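You operate a simulated robot arm through the tools that you are given. There is no shell and no other tool. Be economical: measure what you need, move in short steps, check, and stop when the job is done.

Carry out the task below with a simulated robot arm. There is one attempt and no reset: what you move stays moved.

JOB
Stand the white and blue pots in their saucers, set the lamp dial to HIGH and switch the lamp on.
Fine: leave it on.

The check looks at the end state, three seconds after you hand in, the way a careful person would. Anything else that was tipped, shoved, dropped, spilled or broken makes it a failure.

ROBOT AND FRAMES
A 7-joint arm with a two-finger parallel gripper, fixed in place. Base frame: the origin is at the foot of the arm, x ahead of it, y to its left, z up; the work surface is at about z = 780. Readings come in mm, rad, newtons and seconds.
With the tool pointing down near the work surface it reaches from about 220 to 680 mm from the base axis. Its first joint turns from -1.152 to 1.152 rad. Payload 2.4 kg.
The tool frame sits at the grasp point between the pads (the TCP): z along the fingers, y along the line on which they close. The tips reach 30 mm beyond it. Largest opening 94 mm; finger width 28, thickness 10; the body of the gripper, 50 by 96 mm, starts 55 mm behind the TCP.
Orientation is told as [roll, pitch, yaw] about the base's x, y, z axes, in that order, counted from this pose: with the fingers straight down and closing along the base's y, the tool's x points along the base's -x, its y along +y and its z along -z.

CONTROLS
- The arm moves only by the tool step_arm. Its argument "motion" is a list of rows, each a list of 3 entries, a list of its own where there are three numbers: the shift along the tool's x, y, z in units of 150 mm (1.0 is 150 mm), then the turn, a rotation vector about the tool's x, y, z in units of 180 degrees (1.0 is 180 degrees), then the finger opening in m, from 0 to 0.094. In form: [[[x, y, z], [ax, ay, az], gripper], ...]. A call has 1 to 12 rows; each row is the pose to reach, as a shift and turn from the pose commanded when the call began, along the tool's axes at that moment. A call with a number of a shift or a turn outside -1 to 1 is refused whole. A row lasts 0.2 s, in which the tool goes at most 50 mm and 0.15 rad; a call with a longer step from one row to the next is refused whole, and so is a gripper value outside its range. Where a pose cannot be reached the arm comes as near as it can. A force on the tool above 40 N (or 10 N above the force at the start of the call, whichever is more), or a blocked arm, ends the call early, and 0.2 s more pass. The fingers move at their own pace (about 153 mm/s each) and stop on an object; they squeeze with about 22 N. The grip force told is the motor's: it shows also when the fingers shut on nothing. Time passes only in rows, and 0.2 s behind the last, so rows that repeat a pose let the fingers close. It gives the time, the measured TCP pose, the force on the tool (base axes), the opening and the grip force at its end, in the units of the frame above (readings bear some noise).
- Cameras (640 x 400 px; columns grow to the right, rows downward): "scene" is fixed at [39.6, 479.5, 1440.5]; the picture's right is [-0.72, -0.70, 0.00], its down [-0.42, 0.43, -0.80] and it looks along [0.56, -0.57, -0.60] (base axes); focal length 320 px, centre (320, 200). "wrist" rides on the gripper at [-37, 0, -58] in the tool frame; the picture's right is [0.00, -1.00, 0.00], its down [0.97, 0.00, -0.24] and it looks along [0.24, 0.00, 0.97] (tool axes); focal length 218 px, centre (320, 200).
- get_image(camera): a new picture of that camera. No time passes.
- probe_pixels(camera, pixels): there is no depth. For up to 12 entries [column, row, z] of the newest picture of that camera ("zoom" is the newest enlarged one), the place [x, y] in the base frame at which the ray of that pixel passes the height z, good to about 3 mm. No time passes.
- inspect(camera, box): a new picture of the part [left, top, right, bottom] of that camera's present view, enlarged. No time passes.
- sign_off(): hands the job in; it is judged then, once.

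Work in short steps. Measure before you move; look again where a grasp or a placing could have gone wrong, and mend it. You have 80 turns and 38 pictures in all, those below and enlarged ones among them. Open the gripper and draw the arm clear of the work before you hand the job in, unless the task says otherwise; then end with one line.

The tools are called by a JSON object that holds its "method" and its "body". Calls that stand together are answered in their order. step_arm: Moves the arm, as the interface text tells. Its arguments: {"type":"object","properties":{"motion":{"type":"array","items":{"type":"array"}}},"required":["motion"]} The other tools are called the same way: get_image (camera) takes a picture; probe_pixels (camera, pixels) gives the place at which the rays of pixels pass given heights; inspect (camera, box) takes an enlarged picture of a part of a camera's view; sign_off () hands the job in.

At the start:

```text
time: 0.0
eef_pos: [303.6, 94.6, 1175.3]
tcp_rot: [0.002, 0.001, 0.0]
wrist_force: [0.9, 0.2, -0.1]
finger_gap: 94.1
finger_force: 0.1
```

scene: 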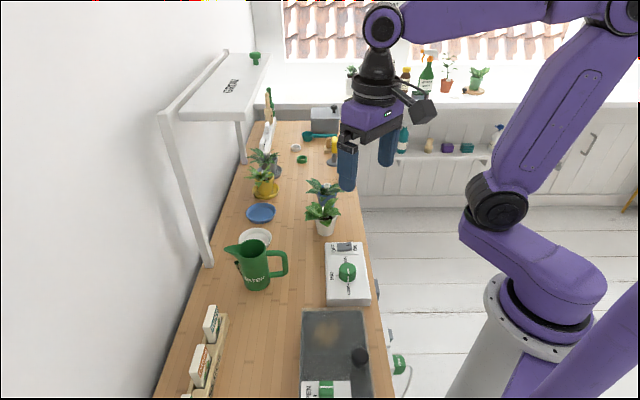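
wrist: 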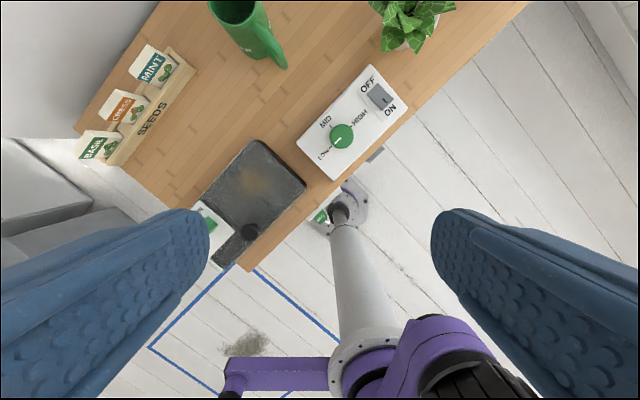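

I'll look closer at the bench from the scene camera: the pots, saucers and lamp box.

{"method": "inspect", "body": {"camera": "scene", "box": [220, 130, 380, 230]}}

{"method": "inspect", "body": {"camera": "scene", "box": [220, 210, 400, 322]}}

{"method": "inspect", "body": {"camera": "wrist", "box": [270, 40, 430, 200]}}

```text
4.00 times, centred on (300, 180) of scene
```

zoom: 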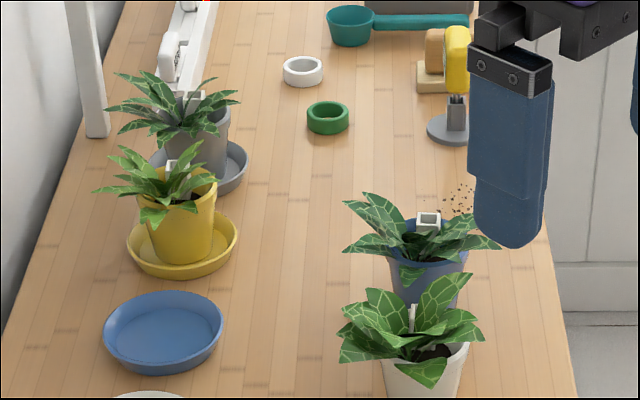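

```text
3.56 times, centred on (310, 266) of scene
```

zoom: 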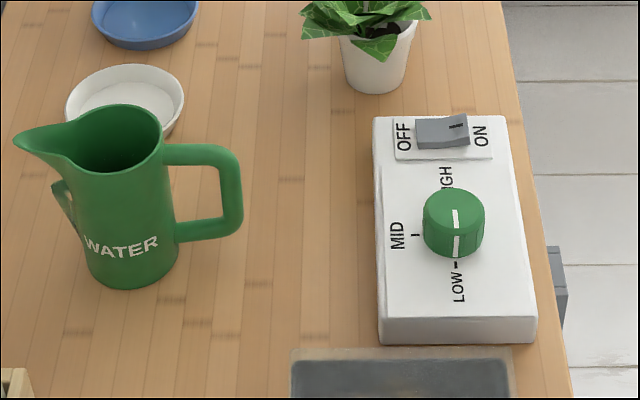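

```text
2.50 times, centred on (350, 120) of wrist
```

zoom: 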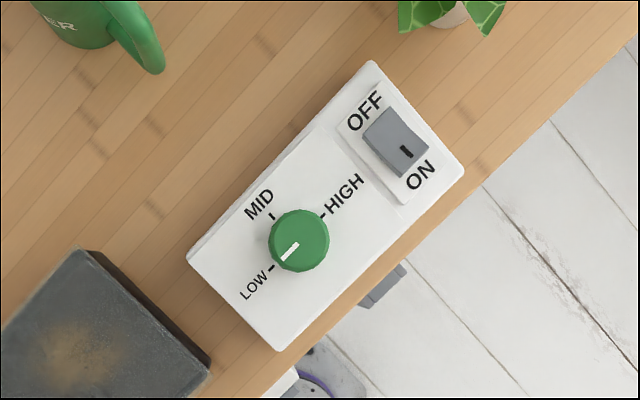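

Saucers at about scene (261,212) blue and (255,238) white; the white pot's base is at (326,234), the blue pot's rim at (327,196). I'll probe these and the dial and switch for positions.

{"method": "probe_pixels", "body": {"camera": "scene", "pixels": [[260.7, 213, 785], [255.2, 238, 785], [326, 234, 780], [327, 217.5, 850], [327.5, 194, 850], [347.4, 268, 860], [344.6, 246.6, 840], [325, 186, 880], [323.5, 209, 880], [265, 195, 780], [256, 285, 780], [254, 240, 900]]}}

{"method": "probe_pixels", "body": {"camera": "zoom", "pixels": [[299, 240, 850], [395, 140, 840], [371, 60, 830], [464, 172, 830], [279, 350, 830], [187, 258, 830], [273, 215, 830], [322, 216, 830], [272, 267, 830], [407, 152, 845], [379, 125, 845]]}}

{"method": "inspect", "body": {"camera": "scene", "box": [300, 170, 360, 245]}}

{"method": "inspect", "body": {"camera": "scene", "box": [320, 235, 376, 305]}}

```text
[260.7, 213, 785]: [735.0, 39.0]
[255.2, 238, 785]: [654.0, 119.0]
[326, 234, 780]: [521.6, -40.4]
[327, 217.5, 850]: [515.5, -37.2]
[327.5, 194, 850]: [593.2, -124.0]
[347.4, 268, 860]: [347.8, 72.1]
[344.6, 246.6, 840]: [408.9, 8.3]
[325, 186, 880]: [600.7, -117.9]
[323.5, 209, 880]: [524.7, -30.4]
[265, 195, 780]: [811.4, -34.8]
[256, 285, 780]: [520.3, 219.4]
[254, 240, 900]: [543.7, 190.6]
```

```text
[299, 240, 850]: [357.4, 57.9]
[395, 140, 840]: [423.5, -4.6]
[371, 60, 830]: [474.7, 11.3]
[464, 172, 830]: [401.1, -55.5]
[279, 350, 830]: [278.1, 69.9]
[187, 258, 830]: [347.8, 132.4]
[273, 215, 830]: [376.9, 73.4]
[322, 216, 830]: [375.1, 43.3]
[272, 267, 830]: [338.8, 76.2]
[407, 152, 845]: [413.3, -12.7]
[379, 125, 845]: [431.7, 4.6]
```

```text
5.33 times, centred on (330, 208) of scene
```

zoom: 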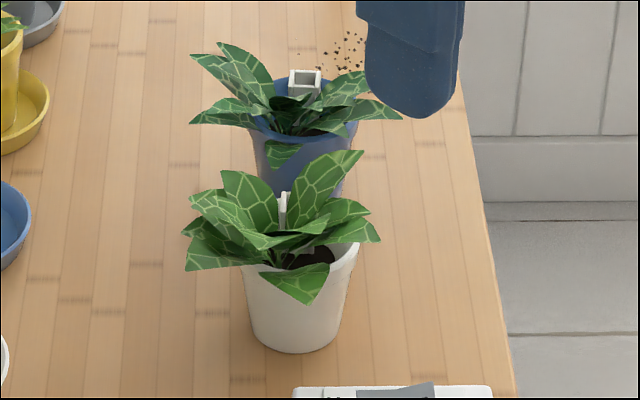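

```text
5.71 times, centred on (348, 270) of scene
```

zoom: 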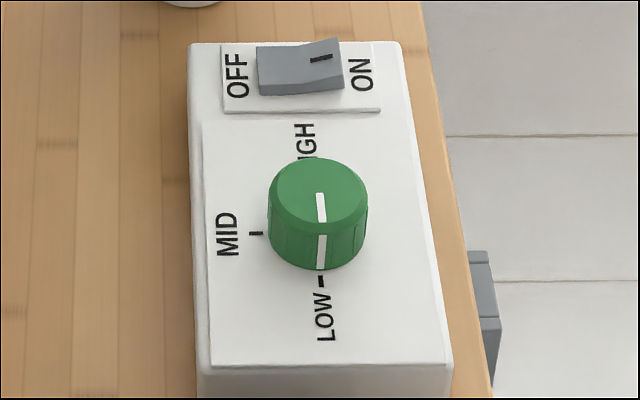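

The rocker's ON side stands up, so it is off, and the dial is at LOW. The shelf posts may overhang the saucers, so I'll probe their feet at about scene (207,265) and (243,163) and move the wrist camera over the pots.

{"method": "probe_pixels", "body": {"camera": "scene", "pixels": [[208, 266, 780], [243, 163, 780], [246, 234, 785], [239, 241, 785], [271, 241, 785], [246, 214, 785], [276, 211, 785], [162, 112, 1100], [185, 120, 1100], [250, 116, 1100]]}}

{"method": "step_arm", "body": {"motion": [[[-0.2, -0.16, 0.12], [0, 0, 0], 0.094], [[-0.4, -0.32, 0.24], [0, 0, 0], 0.094], [[-0.6, -0.48, 0.36], [0, 0, 0], 0.094], [[-0.8, -0.64, 0.48], [0, 0, 0], 0.094], [[-1, -0.8, 0.6], [0, 0, 0], 0.094]]}}

{"method": "get_image", "body": {"camera": "wrist"}}

{"method": "get_image", "body": {"camera": "scene"}}

```text
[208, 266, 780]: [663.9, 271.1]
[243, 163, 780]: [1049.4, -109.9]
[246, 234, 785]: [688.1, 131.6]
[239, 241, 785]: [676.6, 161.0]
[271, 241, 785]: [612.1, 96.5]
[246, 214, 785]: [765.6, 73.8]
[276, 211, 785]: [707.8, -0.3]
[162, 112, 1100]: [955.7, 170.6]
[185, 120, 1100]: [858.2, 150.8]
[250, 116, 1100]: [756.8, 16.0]
```

```text
time: 1.2
eef_pos: [452.5, -25.4, 1083.5]
tcp_rot: [0.001, 0.0, 0.001]
wrist_force: [0.7, 1.0, 0.4]
finger_gap: 94.1
finger_force: 0.1
```

```text
30 pictures are left
```

wrist: 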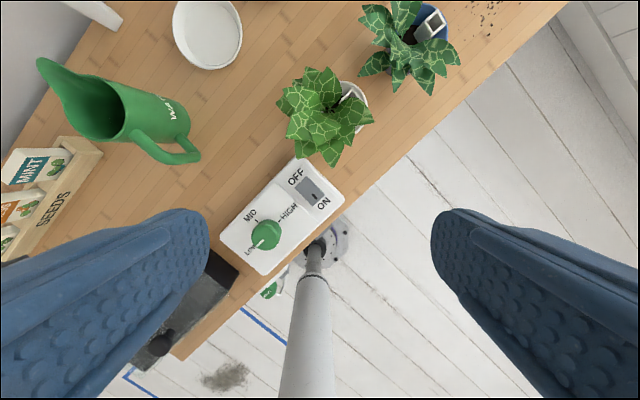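

```text
29 pictures are left
```

scene: 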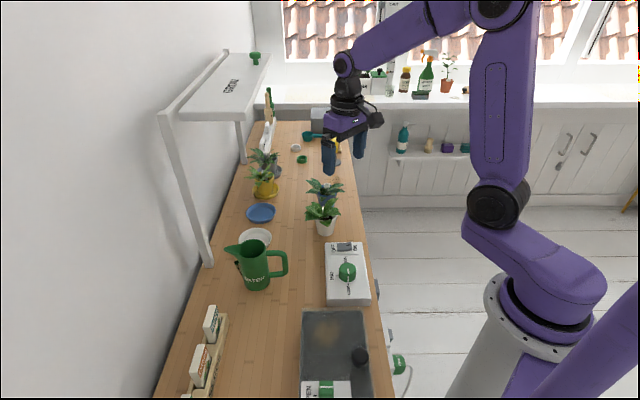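

Both pots show a pale upright piece near the rim, at about wrist (350,92) and (430,25). I'll enlarge both, then probe.

{"method": "inspect", "body": {"camera": "wrist", "box": [260, 0, 480, 137]}}

{"method": "probe_pixels", "body": {"camera": "wrist", "pixels": [[352, 108, 845], [350, 94, 870], [430, 24, 870], [417, 28, 845], [207, 35, 790], [264, 235, 840], [312, 188, 815], [299, 158, 805], [344, 201, 805], [263, 275, 805], [220, 234, 805]]}}

```text
2.91 times, centred on (370, 68) of wrist
```

zoom: 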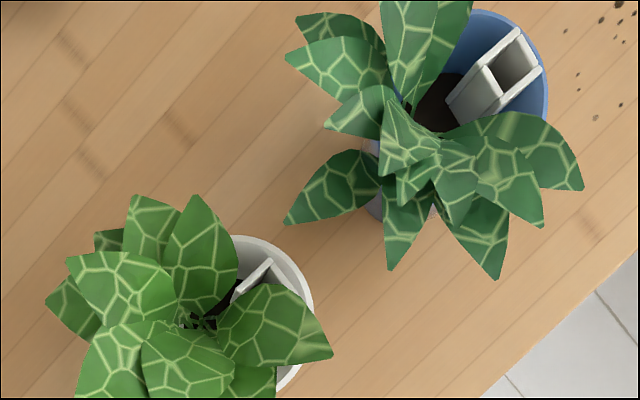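

```text
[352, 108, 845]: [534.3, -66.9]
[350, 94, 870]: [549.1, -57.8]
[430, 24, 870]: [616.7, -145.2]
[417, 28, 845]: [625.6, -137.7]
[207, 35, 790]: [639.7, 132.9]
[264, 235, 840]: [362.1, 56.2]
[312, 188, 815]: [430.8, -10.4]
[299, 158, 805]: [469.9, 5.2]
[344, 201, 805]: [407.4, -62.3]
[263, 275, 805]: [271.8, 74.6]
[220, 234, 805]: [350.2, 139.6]
```

The dial triangulates to about (360,57) with its top at z≈840. I'll do the lamp while the tool points down: go above the dial, pre-turned by -90° about the tool z axis so there is room for the 180° clockwise turn to HIGH.

{"method": "step_arm", "body": {"motion": [[[0.055, 0.05, 0.08], [0, 0, -0.0455], 0.08], [[0.11, 0.1, 0.16], [0, 0, -0.091], 0.08], [[0.166, 0.15, 0.24], [0, 0, -0.1364], 0.08], [[0.222, 0.2, 0.32], [0, 0, -0.182], 0.08], [[0.277, 0.25, 0.4], [0, 0, -0.227], 0.08], [[0.333, 0.3, 0.48], [0, 0, -0.273], 0.08], [[0.388, 0.35, 0.56], [0, 0, -0.318], 0.08], [[0.444, 0.4, 0.64], [0, 0, -0.364], 0.08], [[0.5, 0.45, 0.72], [0, 0, -0.409], 0.08], [[0.555, 0.5, 0.8], [0, 0, -0.4545], 0.08], [[0.61, 0.55, 0.88], [0, 0, -0.5], 0.08], [[0.61, 0.55, 0.88], [0, 0, -0.5], 0.08]]}}

{"method": "get_image", "body": {"camera": "wrist"}}

```text
time: 3.8
eef_pos: [361.7, 56.8, 953.3]
tcp_rot: [0.0, 0.0, 1.572]
wrist_force: [0.0, -0.1, 0.0]
finger_gap: 79.8
finger_force: 0.1
```

```text
27 pictures are left
```

wrist: 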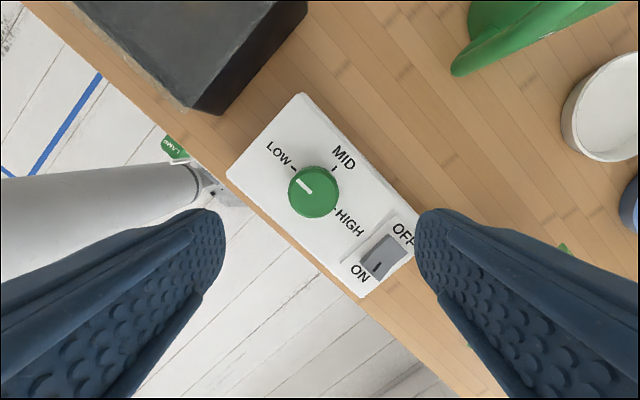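

The dial is centred at wrist (313,190) with its pointer at LOW. I'll probe its centre and edges, plus the rocker corners.

{"method": "probe_pixels", "body": {"camera": "wrist", "pixels": [[313, 189, 838], [289, 189, 838], [338, 189, 838], [384, 257, 812], [375, 266, 815], [301, 93, 805], [362, 298, 805], [226, 175, 805], [294, 168, 805], [334, 212, 805], [397, 244, 812], [361, 264, 812]]}}

{"method": "inspect", "body": {"camera": "wrist", "box": [240, 120, 440, 300]}}

{"method": "inspect", "body": {"camera": "scene", "box": [290, 270, 430, 398]}}

```text
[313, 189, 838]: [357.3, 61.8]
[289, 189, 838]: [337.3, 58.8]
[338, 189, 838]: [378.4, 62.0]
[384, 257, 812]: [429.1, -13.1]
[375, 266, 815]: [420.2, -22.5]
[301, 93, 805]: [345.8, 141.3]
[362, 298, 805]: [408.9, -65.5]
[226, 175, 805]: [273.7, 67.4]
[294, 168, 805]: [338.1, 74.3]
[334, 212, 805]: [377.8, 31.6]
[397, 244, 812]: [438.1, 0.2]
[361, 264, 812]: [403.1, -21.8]
```

```text
2.22 times, centred on (340, 210) of wrist
```

zoom: 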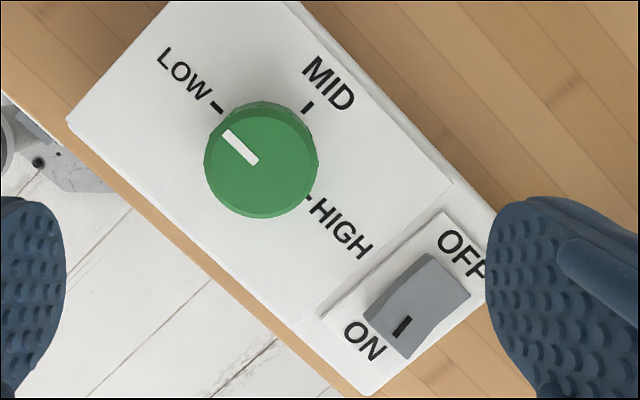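

```text
3.12 times, centred on (360, 334) of scene
```

zoom: 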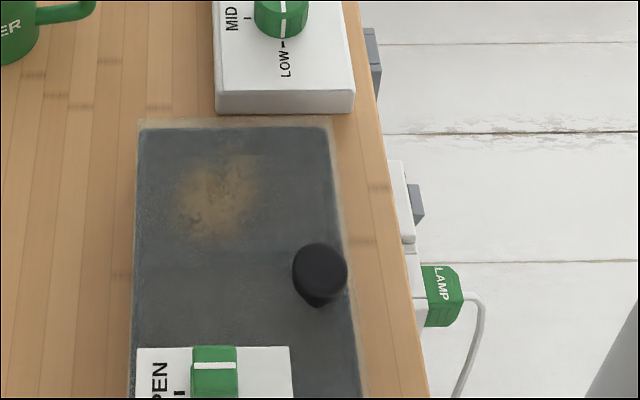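

The dial is at about (358.5,59.5). I'll centre on it, go down to TCP z≈846 and close on it.

{"method": "step_arm", "body": {"motion": [[[-0.018, 0.02, 0.2], [0, 0, 0], 0.08], [[-0.018, 0.02, 0.4], [0, 0, 0], 0.08], [[-0.018, 0.02, 0.57], [0, 0, 0], 0.08], [[-0.018, 0.02, 0.71], [0, 0, 0], 0.08], [[-0.018, 0.02, 0.71], [0, 0, 0], 0.08], [[-0.018, 0.02, 0.71], [0, 0, 0], 0.03], [[-0.018, 0.02, 0.71], [0, 0, 0], 0.03], [[-0.018, 0.02, 0.71], [0, 0, 0], 0.03]]}}

{"method": "get_image", "body": {"camera": "wrist"}}

```text
time: 5.6
eef_pos: [356.7, 60.0, 847.1]
tcp_rot: [0.006, 0.001, 1.572]
wrist_force: [-20.1, 7.3, -16.0]
finger_gap: 41.6
finger_force: 44.6
```

```text
24 pictures are left
```

wrist: 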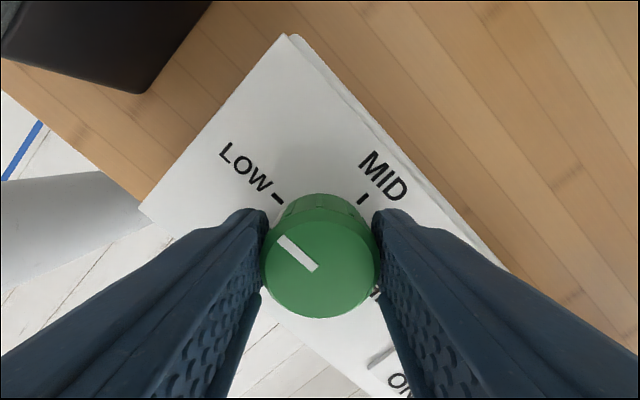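

The dial is gripped at 41.6 mm with a small side force (-20 N in x). I'll ease 2 mm towards -x and turn 90° clockwise.

{"method": "step_arm", "body": {"motion": [[[0, 0.014, 0], [0, 0, 0], 0.03], [[0, 0.014, 0], [0, 0, 0.0455], 0.03], [[0, 0.014, 0], [0, 0, 0.091], 0.03], [[0, 0.014, 0], [0, 0, 0.1364], 0.03], [[0, 0.014, 0], [0, 0, 0.182], 0.03], [[0, 0.014, 0], [0, 0, 0.227], 0.03], [[0, 0.014, 0], [0, 0, 0.273], 0.03], [[0, 0.014, 0], [0, 0, 0.318], 0.03], [[0, 0.014, 0], [0, 0, 0.364], 0.03], [[0, 0.014, 0], [0, 0, 0.409], 0.03], [[0, 0.014, 0], [0, 0, 0.4545], 0.03], [[0, 0.014, 0], [0, 0, 0.5], 0.03]]}}

{"method": "get_image", "body": {"camera": "wrist"}}

```text
time: 7.2
eef_pos: [358.5, 59.4, 847.2]
tcp_rot: [0.0, -0.006, 0.735]
wrist_force: [0.5, -4.0, 4.2]
finger_gap: 41.5
finger_force: 44.7
stopped in row 8: the force on the tool passed its limit (the readings are from after the stop); the commanded pose is now the measured one
```

```text
23 pictures are left
```

wrist: 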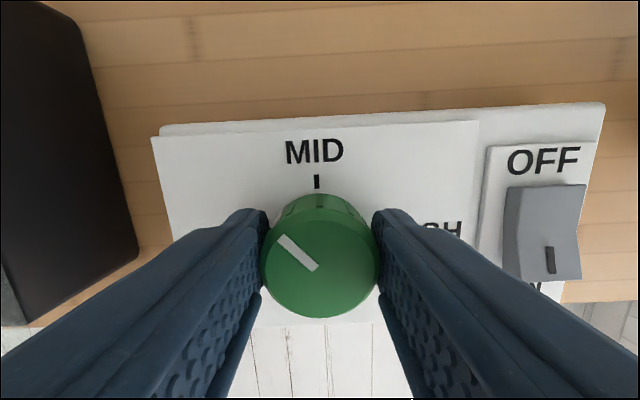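

The dial turns with the tool (yaw 1.57→0.735) and then the force limit tripped. I'll continue more slowly.

{"method": "step_arm", "body": {"motion": [[[0, 0, 0], [0, 0, 0.03], 0.03], [[0, 0, 0], [0, 0, 0.06], 0.03], [[0, 0, 0], [0, 0, 0.09], 0.03], [[0, 0, 0], [0, 0, 0.12], 0.03], [[0, 0, 0], [0, 0, 0.15], 0.03], [[0, 0, 0], [0, 0, 0.18], 0.03], [[0, 0, 0], [0, 0, 0.21], 0.03], [[0, 0, 0], [0, 0, 0.24], 0.03], [[0, 0, 0], [0, 0, 0.27], 0.03], [[0, 0, 0], [0, 0, 0.3], 0.03], [[0, 0, 0], [0, 0, 0.33], 0.03], [[0, 0, 0], [0, 0, 0.36], 0.03]]}}

```text
time: 8.8
eef_pos: [359.7, 57.4, 846.9]
tcp_rot: [0.002, -0.008, 0.098]
wrist_force: [2.9, -6.6, -1.3]
finger_gap: 41.8
finger_force: 44.6
stopped in row 7: the force on the tool passed its limit (the readings are from after the stop); the commanded pose is now the measured one
```

Progress to yaw 0.098. I'll release and re-close to relax the side load, then continue.

{"method": "step_arm", "body": {"motion": [[[0, 0, 0], [0, 0, 0], 0.06], [[0, 0, 0], [0, 0, 0], 0.06]]}}

{"method": "get_image", "body": {"camera": "wrist"}}

```text
time: 9.4
eef_pos: [359.2, 56.6, 847.7]
tcp_rot: [0.002, -0.008, 0.099]
wrist_force: [0.0, 0.1, 0.1]
finger_gap: 60.0
finger_force: 0.0
```

```text
22 pictures are left
```

wrist: 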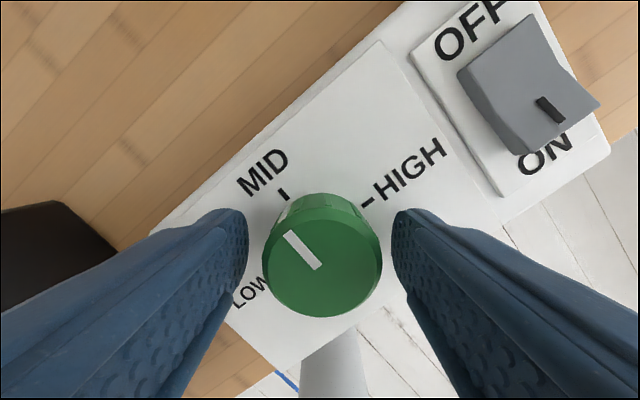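

The dial sits centred between the fingers and its pointer is near MID. I'll re-close and turn on towards HIGH.

{"method": "step_arm", "body": {"motion": [[[0, 0, 0], [0, 0, 0], 0.03], [[0, 0, 0], [0, 0, 0], 0.03], [[0, 0, 0], [0, 0, 0.03], 0.03], [[0, 0, 0], [0, 0, 0.06], 0.03], [[0, 0, 0], [0, 0, 0.09], 0.03], [[0, 0, 0], [0, 0, 0.12], 0.03], [[0, 0, 0], [0, 0, 0.15], 0.03], [[0, 0, 0], [0, 0, 0.18], 0.03], [[0, 0, 0], [0, 0, 0.21], 0.03], [[0, 0, 0], [0, 0, 0.24], 0.03], [[0, 0, 0], [0, 0, 0.27], 0.03], [[0, 0, 0], [0, 0, 0.3], 0.03]]}}

```text
time: 11.8
eef_pos: [356.8, 55.0, 847.0]
tcp_rot: [0.002, 0.0, -0.713]
wrist_force: [-2.4, -5.2, 9.0]
finger_gap: 40.9
finger_force: 44.6
stopped in row 11: the force on the tool passed its limit (the readings are from after the stop); the commanded pose is now the measured one
```

Yaw is -0.713, leaving about 49°. I'll relax the grip, re-close and continue.

{"method": "step_arm", "body": {"motion": [[[0, 0, 0], [0, 0, 0], 0.06], [[0, 0, 0], [0, 0, 0], 0.03], [[0, 0, 0], [0, 0, 0], 0.03], [[0, 0, 0], [0, 0, 0.03], 0.03], [[0, 0, 0], [0, 0, 0.06], 0.03], [[0, 0, 0], [0, 0, 0.09], 0.03], [[0, 0, 0], [0, 0, 0.12], 0.03], [[0, 0, 0], [0, 0, 0.15], 0.03], [[0, 0, 0], [0, 0, 0.18], 0.03], [[0, 0, 0], [0, 0, 0.21], 0.03], [[0, 0, 0], [0, 0, 0.24], 0.03], [[0, 0, 0], [0, 0, 0.265], 0.03]]}}

```text
time: 14.3
eef_pos: [355.8, 56.1, 847.6]
tcp_rot: [-0.003, 0.001, -1.545]
wrist_force: [-18.3, -6.8, -5.8]
finger_gap: 41.7
finger_force: 45.2
```

Yaw reached -1.545, so the dial should be at HIGH. I'll open, rise and look.

{"method": "step_arm", "body": {"motion": [[[0, 0, 0], [0, 0, 0], 0.07], [[0, 0, 0], [0, 0, 0], 0.07], [[0, 0, -0.25], [0, 0, 0], 0.07], [[0, 0, -0.5], [0, 0, 0], 0.07]]}}

{"method": "get_image", "body": {"camera": "wrist"}}

```text
time: 15.3
eef_pos: [358.0, 55.2, 922.8]
tcp_rot: [0.003, 0.002, -1.547]
wrist_force: [0.3, 0.0, -0.5]
finger_gap: 69.9
finger_force: 0.0
```

```text
21 pictures are left
```

wrist: 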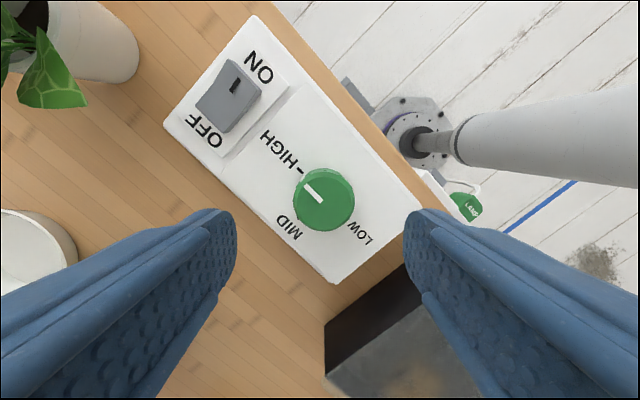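

The dial's pointer lines up with HIGH. Next I'll enlarge and probe the rocker's ON end, around wrist (245,80).

{"method": "probe_pixels", "body": {"camera": "wrist", "pixels": [[237, 60, 820], [262, 95, 820], [222, 132, 808], [195, 103, 808], [249, 78, 820], [239, 87, 818]]}}

{"method": "inspect", "body": {"camera": "wrist", "box": [170, 20, 330, 150]}}

```text
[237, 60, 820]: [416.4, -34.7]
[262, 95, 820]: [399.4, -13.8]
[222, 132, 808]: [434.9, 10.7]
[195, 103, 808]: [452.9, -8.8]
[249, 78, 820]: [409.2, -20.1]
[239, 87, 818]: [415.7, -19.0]
```

```text
3.08 times, centred on (250, 85) of wrist
```

zoom: 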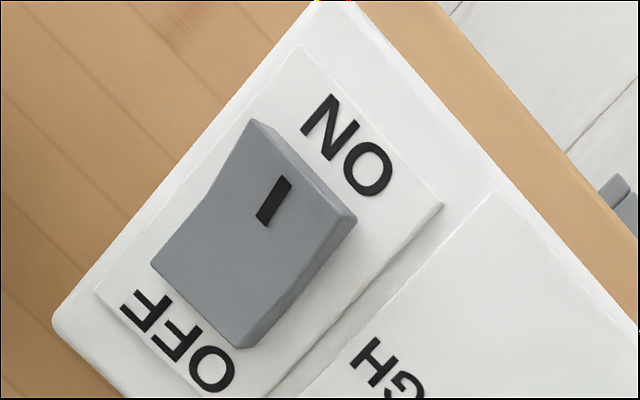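

The rocker's ON end is at about (408,-24) and its centre near (426,-11). I'll move above (415,-21) with the fingers closed and their thin side along the rocker.

{"method": "step_arm", "body": {"motion": [[[-0.086, 0.061, 0.0], [0, 0, -0.038], 0.0], [[-0.172, 0.123, 0.0], [0, 0, -0.076], 0.0], [[-0.258, 0.184, 0.0], [0, 0, -0.114], 0.0], [[-0.344, 0.245, 0.0], [0, 0, -0.152], 0.0], [[-0.43, 0.307, 0.15], [0, 0, -0.19], 0.0], [[-0.516, 0.368, 0.287], [0, 0, -0.226], 0.0], [[-0.516, 0.368, 0.287], [0, 0, -0.226], 0.0]]}}

{"method": "get_image", "body": {"camera": "wrist"}}

```text
time: 16.9
eef_pos: [416.8, -20.6, 879.4]
tcp_rot: [0.005, -0.001, -0.833]
wrist_force: [0.2, 0.0, 0.3]
finger_gap: 0.0
finger_force: 22.3
```

```text
19 pictures are left
```

wrist: 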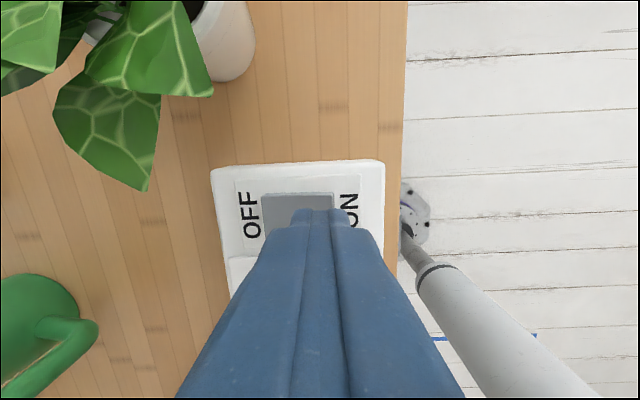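

The fingertips are over the ON end of the rocker. I'll press down gently in small rows.

{"method": "step_arm", "body": {"motion": [[[0, 0, 0.07], [0, 0, 0], 0.0], [[0, 0, 0.13], [0, 0, 0], 0.0], [[0, 0, 0.17], [0, 0, 0], 0.0], [[0, 0, 0.2], [0, 0, 0], 0.0], [[0, 0, 0.23], [0, 0, 0], 0.0], [[0, 0, 0.26], [0, 0, 0], 0.0], [[0, 0, 0.28], [0, 0, 0], 0.0]]}}

```text
time: 18.0
eef_pos: [415.1, -20.7, 851.0]
tcp_rot: [0.002, 0.0, -0.836]
wrist_force: [-5.0, -0.3, 16.5]
finger_gap: 0.1
finger_force: 21.5
stopped in row 5: the force on the tool passed its limit (the readings are from after the stop); the commanded pose is now the measured one
```

Contact was at z≈851 and the limit tripped. I'll push once more, slowly, then rise and look.

{"method": "step_arm", "body": {"motion": [[[0, 0, 0.015], [0, 0, 0], 0.0], [[0, 0, 0.03], [0, 0, 0], 0.0], [[0, 0, 0.045], [0, 0, 0], 0.0], [[0, 0, 0.06], [0, 0, 0], 0.0], [[0, 0, 0.075], [0, 0, 0], 0.0]]}}

{"method": "step_arm", "body": {"motion": [[[0, 0, -0.15], [0, 0, 0], 0.0], [[0, 0, -0.4], [0, 0, 0], 0.0], [[0, 0, -0.7], [0, 0, 0], 0.0]]}}

{"method": "get_image", "body": {"camera": "scene"}}

{"method": "inspect", "body": {"camera": "wrist", "box": [220, 100, 420, 225]}}

```text
time: 18.3
eef_pos: [414.7, -20.5, 852.1]
tcp_rot: [0.001, 0.001, -0.835]
wrist_force: [-3.5, -1.2, 14.1]
finger_gap: 0.0
finger_force: 22.0
stopped in row 1: the force on the tool passed its limit (the readings are from after the stop); the commanded pose is now the measured one
```

```text
time: 19.1
eef_pos: [416.4, -19.7, 954.8]
tcp_rot: [0.003, 0.0, -0.837]
wrist_force: [-0.6, 0.0, -0.6]
finger_gap: 0.0
finger_force: 21.8
```

```text
18 pictures are left
```

scene: 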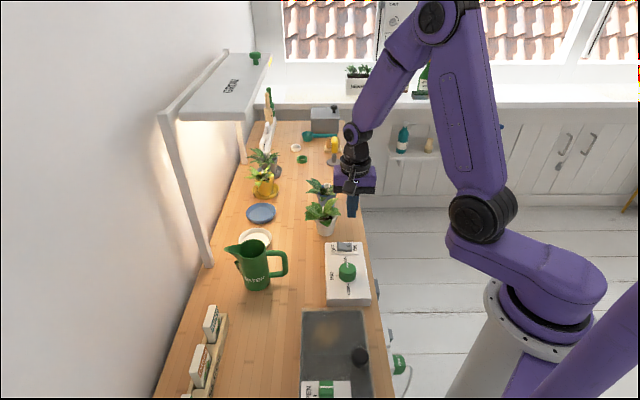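

```text
3.20 times, centred on (320, 162) of wrist
```

zoom: 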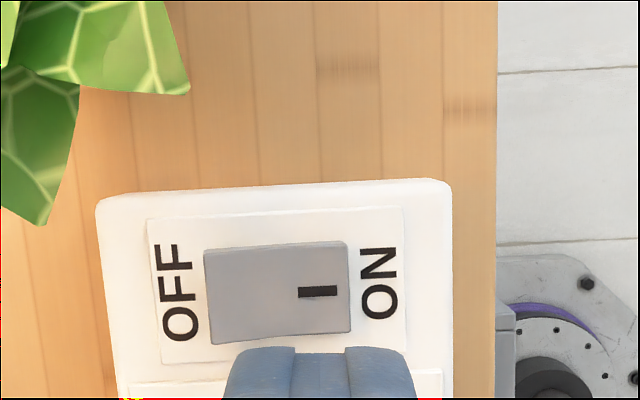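

The lamp glows and the rocker's ON side is down. For the pots I'll use a tilted grasp from the bench front (heading 30°, 60° from vertical), starting with the yaw and a shift clear of the box.

{"method": "step_arm", "body": {"motion": [[[-0.05, -0.033, 0.0], [0, 0, -0.0433], 0.0], [[-0.1, -0.066, 0.0], [0, 0, -0.0866], 0.0], [[-0.15, -0.1, 0.0], [0, 0, -0.13], 0.0], [[-0.2, -0.133, 0.0], [0, 0, -0.173], 0.0], [[-0.25, -0.166, 0.0], [0, 0, -0.2165], 0.0], [[-0.3, -0.2, 0.0], [0, 0, -0.26], 0.0], [[-0.35, -0.233, 0.0], [0, 0, -0.303], 0.0], [[-0.4, -0.266, 0.0], [0, 0, -0.346], 0.0], [[-0.45, -0.3, 0.0], [0, 0, -0.39], 0.0], [[-0.507, -0.333, 0.067], [0, 0, -0.433], 0.08], [[-0.507, -0.333, 0.067], [0, 0, -0.433], 0.08]]}}

{"method": "step_arm", "body": {"motion": [[[0, 0, 0], [0, -0.0417, 0], 0.08], [[0, 0, 0], [0, -0.0833, 0], 0.08], [[0, 0, 0], [0, -0.125, 0], 0.08], [[0, 0, 0], [0, -0.1667, 0], 0.08], [[0, 0, 0], [0, -0.2083, 0], 0.08], [[0, 0, 0], [0, -0.25, 0], 0.08], [[0, 0, 0], [0, -0.2917, 0], 0.08], [[0, 0, 0], [0, -0.3333, 0], 0.08], [[0, 0, 0], [0, -0.3333, 0], 0.08]]}}

{"method": "get_image", "body": {"camera": "wrist"}}

{"method": "probe_pixels", "body": {"camera": "scene", "pixels": [[326.6, 219.6, 838], [325.3, 233.3, 780], [326.6, 219.6, 845], [325.3, 233.3, 785]]}}

```text
time: 21.5
eef_pos: [428.5, -111.2, 947.4]
tcp_rot: [0.0, -0.002, 0.528]
wrist_force: [-0.3, -1.3, 0.1]
finger_gap: 79.9
finger_force: 0.0
```

```text
time: 23.5
eef_pos: [451.8, -122.3, 972.9]
tcp_rot: [0.011, -1.047, 0.516]
wrist_force: [0.9, -0.1, 0.2]
finger_gap: 79.9
finger_force: 0.1
out of reach, approached as far as the arm can: row 7, 8, 9
```

```text
16 pictures are left
```

wrist: 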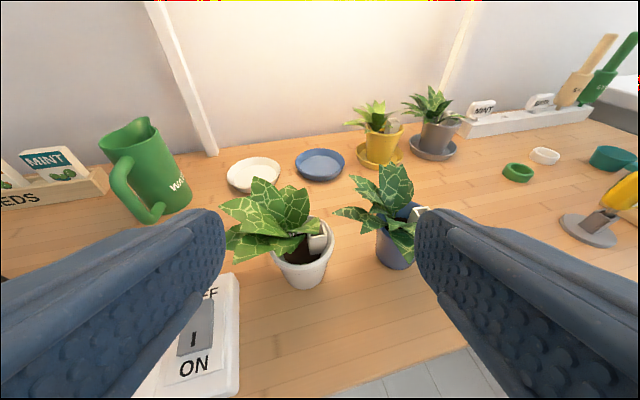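

```text
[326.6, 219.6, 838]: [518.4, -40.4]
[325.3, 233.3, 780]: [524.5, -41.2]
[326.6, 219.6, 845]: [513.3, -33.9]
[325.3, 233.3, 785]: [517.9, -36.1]
```

Good view: the white pot's rim is at about wrist (303,245), the blue pot at (395,240), and the saucers at (253,174) and (320,165). I'll enlarge and probe.

{"method": "probe_pixels", "body": {"camera": "wrist", "pixels": [[302, 281, 780], [282, 270, 780], [324, 280, 780], [303, 237, 838], [334, 232, 838], [271, 250, 838], [253, 174, 785], [320, 165, 785], [395, 263, 780], [228, 174, 790], [281, 174, 790], [295, 163, 790]]}}

{"method": "inspect", "body": {"camera": "wrist", "box": [210, 130, 450, 300]}}

```text
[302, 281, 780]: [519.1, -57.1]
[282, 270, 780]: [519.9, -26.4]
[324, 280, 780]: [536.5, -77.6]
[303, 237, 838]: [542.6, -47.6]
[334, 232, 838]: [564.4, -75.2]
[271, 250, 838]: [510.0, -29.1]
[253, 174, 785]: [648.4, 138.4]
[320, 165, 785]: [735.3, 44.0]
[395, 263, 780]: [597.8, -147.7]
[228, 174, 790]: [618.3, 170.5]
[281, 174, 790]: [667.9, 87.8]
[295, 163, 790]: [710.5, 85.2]
```

```text
2.35 times, centred on (330, 215) of wrist
```

zoom: 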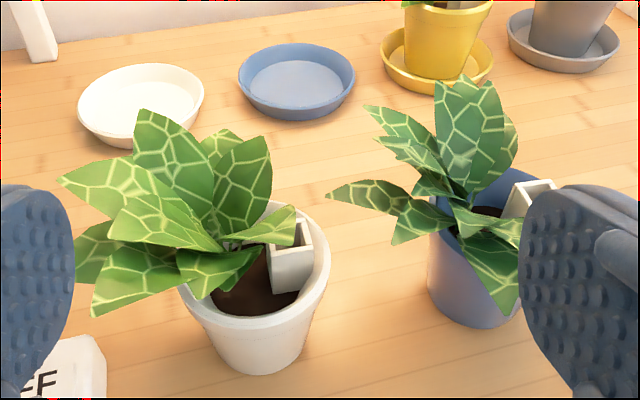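

I need a sharper estimate of both pot axes, so I'll take a tight scene enlargement and probe the wrist view again.

{"method": "probe_pixels", "body": {"camera": "zoom", "pixels": [[257, 374, 780], [257, 345, 780], [210, 345, 780], [304, 352, 780], [255, 262, 840], [331, 248, 840], [180, 290, 840], [262, 318, 840], [475, 326, 780], [470, 300, 780], [141, 100, 785], [297, 80, 785]]}}

{"method": "inspect", "body": {"camera": "scene", "box": [296, 170, 360, 240]}}

```text
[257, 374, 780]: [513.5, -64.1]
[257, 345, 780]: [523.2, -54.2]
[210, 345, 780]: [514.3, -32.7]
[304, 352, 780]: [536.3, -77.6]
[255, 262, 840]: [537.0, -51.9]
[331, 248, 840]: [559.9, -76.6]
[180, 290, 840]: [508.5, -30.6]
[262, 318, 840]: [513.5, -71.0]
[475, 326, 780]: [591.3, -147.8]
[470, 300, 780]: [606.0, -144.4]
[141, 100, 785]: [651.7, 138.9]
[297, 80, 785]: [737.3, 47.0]
```

```text
5.71 times, centred on (328, 205) of scene
```

zoom: 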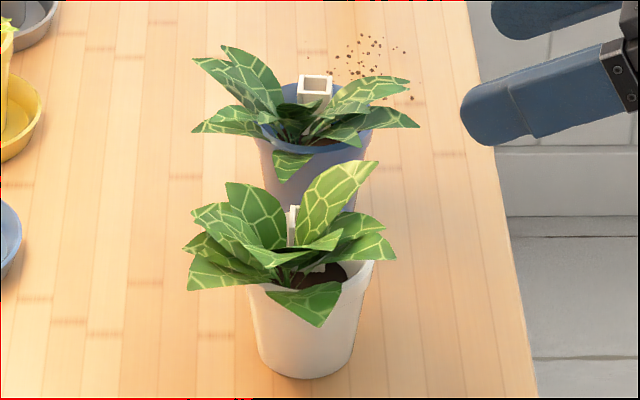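

Probing from this scene enlargement: white base (306,355), white rim (310,268), blue rim (315,120).

{"method": "probe_pixels", "body": {"camera": "zoom", "pixels": [[306, 355, 780], [306, 378, 780], [310, 268, 840], [247, 285, 840], [373, 262, 840], [315, 120, 840], [257, 135, 840], [373, 138, 840], [315, 83, 850], [306, 365, 780]]}}

```text
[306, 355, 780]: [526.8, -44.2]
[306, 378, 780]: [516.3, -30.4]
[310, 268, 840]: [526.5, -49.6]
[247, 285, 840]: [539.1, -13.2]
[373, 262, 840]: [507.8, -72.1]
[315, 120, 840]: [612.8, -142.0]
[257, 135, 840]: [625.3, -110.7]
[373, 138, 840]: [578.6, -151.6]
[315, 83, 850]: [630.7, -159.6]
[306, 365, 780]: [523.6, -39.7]
```

From both views: white pot axis ≈ (531,-52), blue pot ≈ (610,-140), white saucer ≈ (643,130), blue saucer ≈ (730,43), saucer rims at z≈797 and pot rims at z≈837. I'll move to a pre-grasp 80 mm behind the white pot along the tool axis.

{"method": "step_arm", "body": {"motion": [[[0.1, 0.028, 0.11], [0, 0, 0], 0.09], [[0.2, 0.056, 0.22], [0, 0, 0], 0.09], [[0.3, 0.084, 0.33], [0, 0, 0], 0.09], [[0.4, 0.112, 0.44], [0, 0, 0], 0.09], [[0.505, 0.141, 0.552], [0, 0, 0], 0.09], [[0.505, 0.141, 0.552], [0, 0, 0], 0.09]]}}

{"method": "get_image", "body": {"camera": "wrist"}}

```text
time: 24.9
eef_pos: [523.2, -101.3, 896.8]
tcp_rot: [0.016, -1.045, 0.512]
wrist_force: [0.2, 0.5, -0.2]
finger_gap: 90.1
finger_force: 0.0
out of reach, approached as far as the arm can: row 1, 2, 3, 4, 5, 6
```

```text
13 pictures are left
```

wrist: 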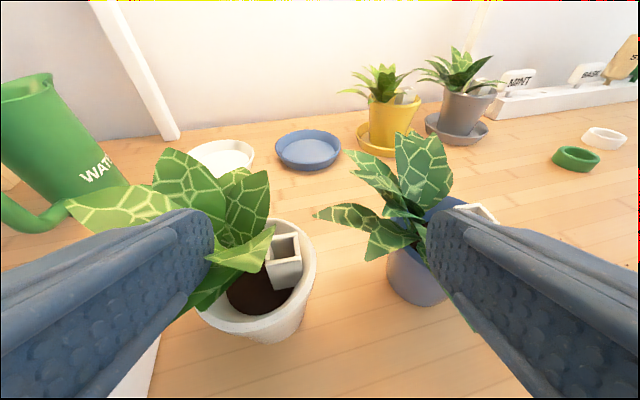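

Tilt 60° is out of reach this close to the base: it stopped at (523,-101,897). The white pot's leaves cover its left side, so I'll raise up, go back to 45° tilt, then yaw to heading ≈66° to grip at its leaf-free rim points.

{"method": "step_arm", "body": {"motion": [[[-0.17, 0, -0.1], [0, 0.03, 0], 0.09], [[-0.34, 0, -0.2], [0, 0.06, 0], 0.09], [[-0.5, 0, -0.29], [0, 0.0833, 0], 0.09], [[-0.5, 0, -0.29], [0, 0.0833, 0], 0.09]]}}

{"method": "step_arm", "body": {"motion": [[[0, 0, 0], [-0.028, 0, -0.028], 0.09], [[0, 0, 0], [-0.056, 0, -0.056], 0.09], [[0, 0, 0], [-0.084, 0, -0.084], 0.09], [[0, 0, 0], [-0.112, 0, -0.112], 0.09], [[0, 0, 0], [-0.1414, 0, -0.1414], 0.09], [[0, 0, 0], [-0.1414, 0, -0.1414], 0.09]]}}

```text
time: 25.9
eef_pos: [520.9, -102.7, 983.5]
tcp_rot: [0.001, -0.786, 0.524]
wrist_force: [0.2, 0.1, 0.8]
finger_gap: 90.2
finger_force: 0.1
```

```text
time: 27.3
eef_pos: [521.1, -103.3, 984.1]
tcp_rot: [0.0, -0.786, 1.155]
wrist_force: [0.7, 0.2, -0.2]
finger_gap: 90.2
finger_force: 0.1
```

The pose holds: tilt 45°, yaw 1.155. Moving to the pre-grasp 80 mm behind the white pot along this axis.

{"method": "step_arm", "body": {"motion": [[[0.16, 0.026, 0.14], [0, 0, 0], 0.09], [[0.32, 0.052, 0.28], [0, 0, 0], 0.09], [[0.477, 0.077, 0.419], [0, 0, 0], 0.09], [[0.477, 0.077, 0.419], [0, 0, 0], 0.09]]}}

{"method": "get_image", "body": {"camera": "wrist"}}

```text
time: 28.3
eef_pos: [508.0, -103.4, 890.4]
tcp_rot: [-0.003, -0.787, 1.153]
wrist_force: [0.5, 0.0, -0.1]
finger_gap: 90.1
finger_force: 0.1
```

```text
12 pictures are left
```

wrist: 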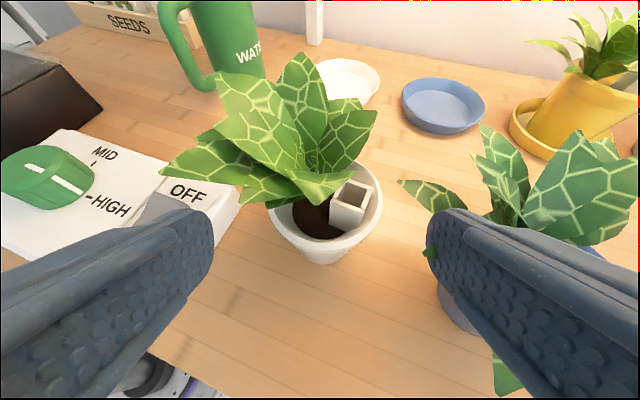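

The pot's rim spans wrist columns 267–383, well centred between the fingers. I'll probe the rim centre before advancing.

{"method": "probe_pixels", "body": {"camera": "wrist", "pixels": [[267, 205, 837], [383, 205, 837], [325, 205, 837], [325, 252, 837], [325, 262, 780], [322, 250, 785], [443, 106, 797], [347, 83, 797], [310, 75, 797], [381, 80, 797]]}}

```text
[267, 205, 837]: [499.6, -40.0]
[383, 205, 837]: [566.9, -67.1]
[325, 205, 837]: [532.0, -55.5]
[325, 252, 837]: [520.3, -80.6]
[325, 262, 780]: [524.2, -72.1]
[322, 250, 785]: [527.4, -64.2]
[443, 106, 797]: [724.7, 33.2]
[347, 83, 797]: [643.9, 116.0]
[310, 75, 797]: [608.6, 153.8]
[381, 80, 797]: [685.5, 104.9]
```

The rim centre comes out at ≈ (533,-52). I'll advance 82 mm along the tool axis and close.

{"method": "step_arm", "body": {"motion": [[[0.0, -0.014, 0.0], [0, 0, 0], 0.084], [[0.0, -0.014, 0.14], [0, 0, 0], 0.084], [[0.0, -0.014, 0.28], [0, 0, 0], 0.084], [[0.006, -0.014, 0.42], [0, 0, 0], 0.084], [[0.006, -0.014, 0.545], [0, 0, 0], 0.084], [[0.006, -0.014, 0.545], [0, 0, 0], 0.084]]}}

{"method": "get_image", "body": {"camera": "wrist"}}

```text
time: 29.7
eef_pos: [533.2, -52.2, 831.6]
tcp_rot: [-0.003, -0.786, 1.153]
wrist_force: [-0.7, -0.5, 0.1]
finger_gap: 84.3
finger_force: 0.2
```

```text
11 pictures are left
```

wrist: 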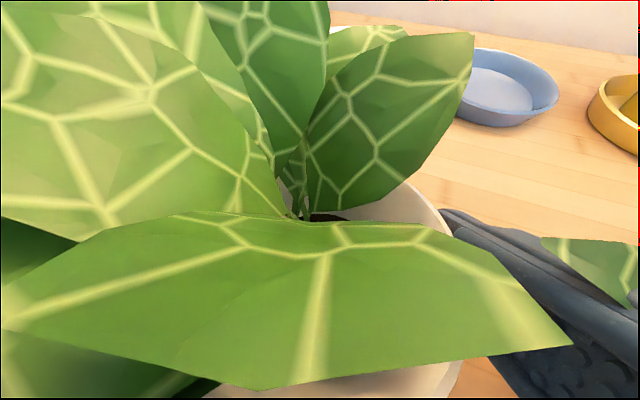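

No contact force, and the right finger sits just outside the rim. Closing on the pot.

{"method": "step_arm", "body": {"motion": [[[0, 0, 0], [0, 0, 0], 0.05], [[0, 0, 0], [0, 0, 0], 0.05], [[0, 0, 0], [0, 0, 0], 0.05]]}}

```text
time: 30.5
eef_pos: [532.7, -52.1, 831.7]
tcp_rot: [-0.003, -0.786, 1.155]
wrist_force: [-0.5, 1.4, 1.2]
finger_gap: 68.2
finger_force: 22.2
```

Gripped at 68 mm with little side force. Lifting 45 mm straight up.

{"method": "step_arm", "body": {"motion": [[[-0.053, 0, -0.053], [0, 0, 0], 0.05], [[-0.106, 0, -0.106], [0, 0, 0], 0.05], [[-0.16, 0, -0.16], [0, 0, 0], 0.05], [[-0.212, 0, -0.212], [0, 0, 0], 0.05], [[-0.212, 0, -0.212], [0, 0, 0], 0.05]]}}

{"method": "inspect", "body": {"camera": "scene", "box": [210, 140, 380, 260]}}

```text
time: 31.7
eef_pos: [534.0, -51.9, 874.8]
tcp_rot: [-0.002, -0.787, 1.153]
wrist_force: [0.2, -1.0, -2.4]
finger_gap: 68.3
finger_force: 22.1
```

```text
3.33 times, centred on (295, 200) of scene
```

zoom: 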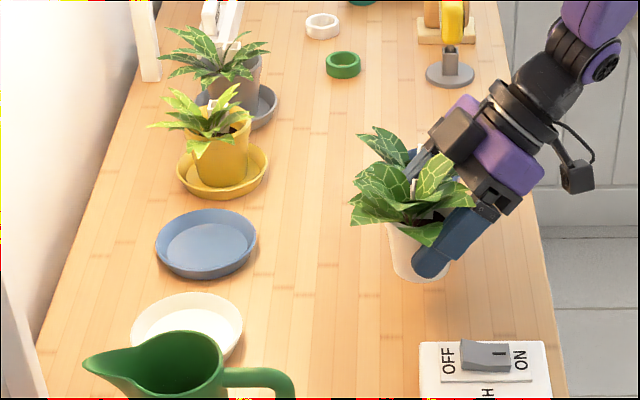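

The pot is held upright. I'll carry it to above the white saucer at (643.5,129.5).

{"method": "step_arm", "body": {"motion": [[[-0.14, -0.025, 0.14], [0, 0, 0], 0.05], [[-0.28, -0.05, 0.28], [0, 0, 0], 0.05], [[-0.42, -0.075, 0.42], [0, 0, 0], 0.05], [[-0.56, -0.1, 0.56], [0, 0, 0], 0.05], [[-0.7, -0.126, 0.7], [0, 0, 0], 0.05], [[-0.85, -0.153, 0.85], [0, 0, 0], 0.05], [[-0.991, -0.179, 0.991], [0, 0, 0], 0.05], [[-0.991, -0.179, 0.991], [0, 0, 0], 0.05]]}}

{"method": "inspect", "body": {"camera": "scene", "box": [200, 150, 350, 290]}}

```text
time: 33.5
eef_pos: [643.6, 130.4, 876.3]
tcp_rot: [-0.001, -0.786, 1.151]
wrist_force: [-0.4, 0.2, -2.0]
finger_gap: 68.2
finger_force: 22.1
```

```text
2.86 times, centred on (275, 220) of scene
```

zoom: 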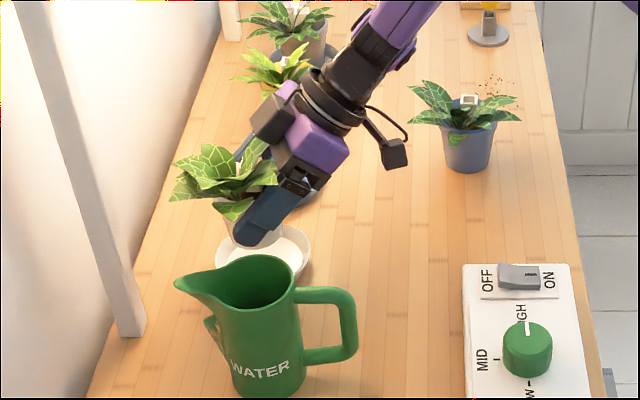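

The pot hovers over the saucer, which spans zoom columns 214–312. Checking alignment by probing the saucer and the pot.

{"method": "probe_pixels", "body": {"camera": "zoom", "pixels": [[214, 250, 797], [312, 250, 797], [263, 250, 797], [263, 224, 797], [230, 228, 850], [256, 247, 824], [242, 192, 880]]}}

```text
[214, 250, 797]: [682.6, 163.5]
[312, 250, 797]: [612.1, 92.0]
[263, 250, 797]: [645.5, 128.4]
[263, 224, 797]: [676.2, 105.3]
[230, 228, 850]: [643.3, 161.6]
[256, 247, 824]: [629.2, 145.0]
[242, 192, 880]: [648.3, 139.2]
```

Saucer centre ≈ (644,130), matching the TCP. Lowering 36 mm first.

{"method": "step_arm", "body": {"motion": [[[0.05, 0, 0.05], [0, 0, 0], 0.05], [[0.1, 0, 0.1], [0, 0, 0], 0.05], [[0.14, 0, 0.14], [0, 0, 0], 0.05], [[0.17, 0, 0.17], [0, 0, 0], 0.05], [[0.17, 0, 0.17], [0, 0, 0], 0.05]]}}

{"method": "step_arm", "body": {"motion": [[[0.008, 0, 0.008], [0, 0, 0], 0.05], [[0.014, 0, 0.014], [0, 0, 0], 0.05], [[0.014, 0, 0.014], [0, 0, 0], 0.05]]}}

```text
time: 34.7
eef_pos: [644.5, 128.4, 839.5]
tcp_rot: [-0.001, -0.786, 1.154]
wrist_force: [-0.6, 0.9, -2.4]
finger_gap: 68.2
finger_force: 22.4
```

```text
time: 35.5
eef_pos: [642.4, 128.2, 838.0]
tcp_rot: [-0.003, -0.787, 1.151]
wrist_force: [0.4, 0.6, -2.3]
finger_gap: 68.3
finger_force: 22.2
```

Force is still only the pot's weight (-2.3 N) at z≈838. I'll lower a few more mm in small steps, watching the force.

{"method": "step_arm", "body": {"motion": [[[0.009, 0, 0.009], [0, 0, 0], 0.05], [[0.009, 0, 0.009], [0, 0, 0], 0.05]]}}

{"method": "step_arm", "body": {"motion": [[[0.009, 0, 0.009], [0, 0, 0], 0.05], [[0.009, 0, 0.009], [0, 0, 0], 0.05]]}}

```text
time: 36.1
eef_pos: [643.3, 128.4, 836.6]
tcp_rot: [-0.001, -0.789, 1.153]
wrist_force: [-2.0, -0.7, 4.1]
finger_gap: 68.2
finger_force: 22.2
```

```text
time: 36.7
eef_pos: [644.6, 129.1, 836.3]
tcp_rot: [-0.005, -0.79, 1.155]
wrist_force: [-3.3, 0.5, 21.8]
finger_gap: 68.2
finger_force: 21.4
```

The pot is seated (contact at z≈836.5). I'll relieve the push by 2 mm, open, and back out along the tool axis.

{"method": "step_arm", "body": {"motion": [[[-0.009, 0, -0.009], [0, 0, 0], 0.05], [[-0.009, 0, -0.009], [0, 0, 0], 0.075], [[-0.009, 0, -0.009], [0, 0, 0], 0.082], [[-0.009, 0, -0.009], [0, 0, 0], 0.082], [[-0.009, 0, -0.15], [0, 0, 0], 0.082], [[-0.009, 0, -0.35], [0, 0, 0], 0.082], [[-0.009, 0, -0.6], [0, 0, 0], 0.082], [[-0.009, 0, -0.85], [0, 0, 0], 0.082]]}}

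{"method": "get_image", "body": {"camera": "wrist"}}

```text
time: 38.5
eef_pos: [606.2, 47.6, 924.1]
tcp_rot: [0.003, -0.786, 1.154]
wrist_force: [0.4, -1.2, 0.6]
finger_gap: 81.9
finger_force: 0.0
```

```text
8 pictures are left
```

wrist: 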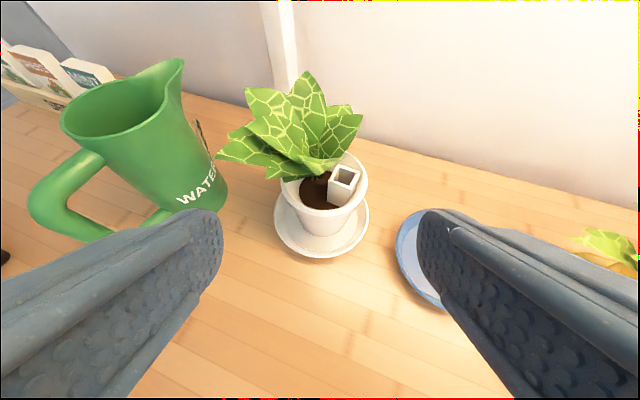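

The white pot stands in its saucer. For the blue pot I'll yaw to heading 40° while moving back towards it.

{"method": "step_arm", "body": {"motion": [[[0.12, -0.044, -0.143], [0.0257, 0, 0.0257], 0.082], [[0.24, -0.088, -0.287], [0.0513, 0, 0.0513], 0.082], [[0.36, -0.132, -0.43], [0.077, 0, 0.077], 0.082], [[0.48, -0.176, -0.574], [0.1026, 0, 0.1026], 0.082], [[0.48, -0.176, -0.574], [0.1026, 0, 0.1026], 0.082]]}}

```text
time: 39.7
eef_pos: [584.7, -66.2, 935.0]
tcp_rot: [-0.001, -0.786, 0.694]
wrist_force: [0.3, -0.1, -1.0]
finger_gap: 82.1
finger_force: 0.0
```

Backing out behind the blue pot at constant height, then lowering to the pre-grasp at (563,-179,892).

{"method": "step_arm", "body": {"motion": [[[0.14, -0.162, -0.14], [0, 0, 0], 0.082], [[0.28, -0.324, -0.28], [0, 0, 0], 0.082], [[0.419, -0.486, -0.419], [0, 0, 0], 0.082], [[0.52, -0.486, -0.318], [0, 0, 0], 0.084], [[0.622, -0.486, -0.217], [0, 0, 0], 0.084], [[0.622, -0.486, -0.217], [0, 0, 0], 0.084]]}}

{"method": "get_image", "body": {"camera": "wrist"}}

```text
time: 41.1
eef_pos: [564.4, -181.2, 891.1]
tcp_rot: [0.0, -0.787, 0.698]
wrist_force: [0.1, 0.1, -0.1]
finger_gap: 83.9
finger_force: 0.0
```

```text
7 pictures are left
```

wrist: 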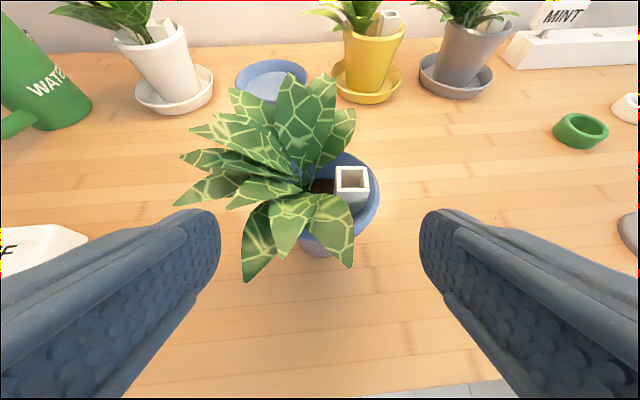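

The blue pot's right rim edge is at column 379, its base at (318,257) and its back rim near (345,153). Probing these.

{"method": "probe_pixels", "body": {"camera": "wrist", "pixels": [[379, 200, 837], [345, 153, 837], [318, 257, 780], [330, 250, 837], [321, 205, 837], [370, 220, 837], [237, 82, 797], [306, 76, 797], [272, 60, 797], [269, 104, 785]]}}

```text
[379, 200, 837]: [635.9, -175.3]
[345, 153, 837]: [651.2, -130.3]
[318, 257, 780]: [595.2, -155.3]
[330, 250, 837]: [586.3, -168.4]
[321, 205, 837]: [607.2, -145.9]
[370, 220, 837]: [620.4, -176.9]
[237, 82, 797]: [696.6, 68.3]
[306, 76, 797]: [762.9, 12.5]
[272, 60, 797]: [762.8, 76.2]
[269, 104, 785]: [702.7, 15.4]
```

The blue pot centre is ≈ (614,-142). I'll advance 86 mm along the tool axis with the fingers slightly wider, then close.

{"method": "step_arm", "body": {"motion": [[[-0.019, -0.013, 0.0], [0, 0, 0], 0.09], [[-0.019, -0.013, 0.15], [0, 0, 0], 0.09], [[-0.019, -0.013, 0.3], [0, 0, 0], 0.09], [[-0.019, -0.013, 0.45], [0, 0, 0], 0.09], [[-0.019, -0.013, 0.577], [0, 0, 0], 0.09], [[-0.019, -0.013, 0.577], [0, 0, 0], 0.09], [[-0.019, -0.013, 0.577], [0, 0, 0], 0.05], [[-0.019, -0.013, 0.577], [0, 0, 0], 0.05], [[-0.019, -0.013, 0.577], [0, 0, 0], 0.05]]}}

```text
time: 43.1
eef_pos: [615.0, -140.7, 832.0]
tcp_rot: [-0.001, -0.788, 0.698]
wrist_force: [2.4, -1.0, 4.9]
finger_gap: 66.6
finger_force: 22.3
```

Gripped at 66.6 mm. Lifting 45 mm and checking.

{"method": "step_arm", "body": {"motion": [[[-0.053, 0, -0.053], [0, 0, 0], 0.05], [[-0.106, 0, -0.106], [0, 0, 0], 0.05], [[-0.16, 0, -0.16], [0, 0, 0], 0.05], [[-0.212, 0, -0.212], [0, 0, 0], 0.05], [[-0.212, 0, -0.212], [0, 0, 0], 0.05]]}}

{"method": "inspect", "body": {"camera": "scene", "box": [230, 140, 380, 250]}}

```text
time: 44.3
eef_pos: [615.2, -140.0, 878.2]
tcp_rot: [0.0, -0.786, 0.697]
wrist_force: [0.3, 0.5, -2.4]
finger_gap: 66.2
finger_force: 22.2
```

```text
3.64 times, centred on (305, 195) of scene
```

zoom: 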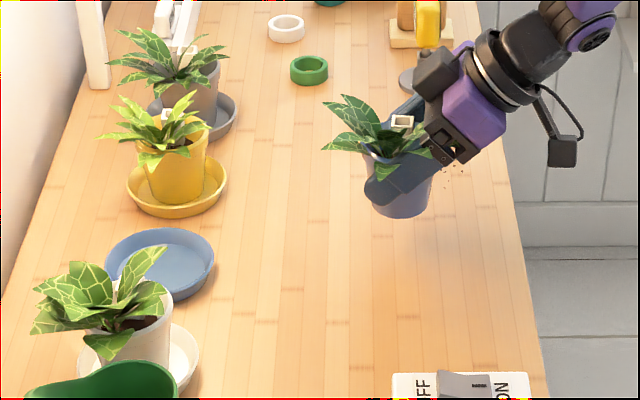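

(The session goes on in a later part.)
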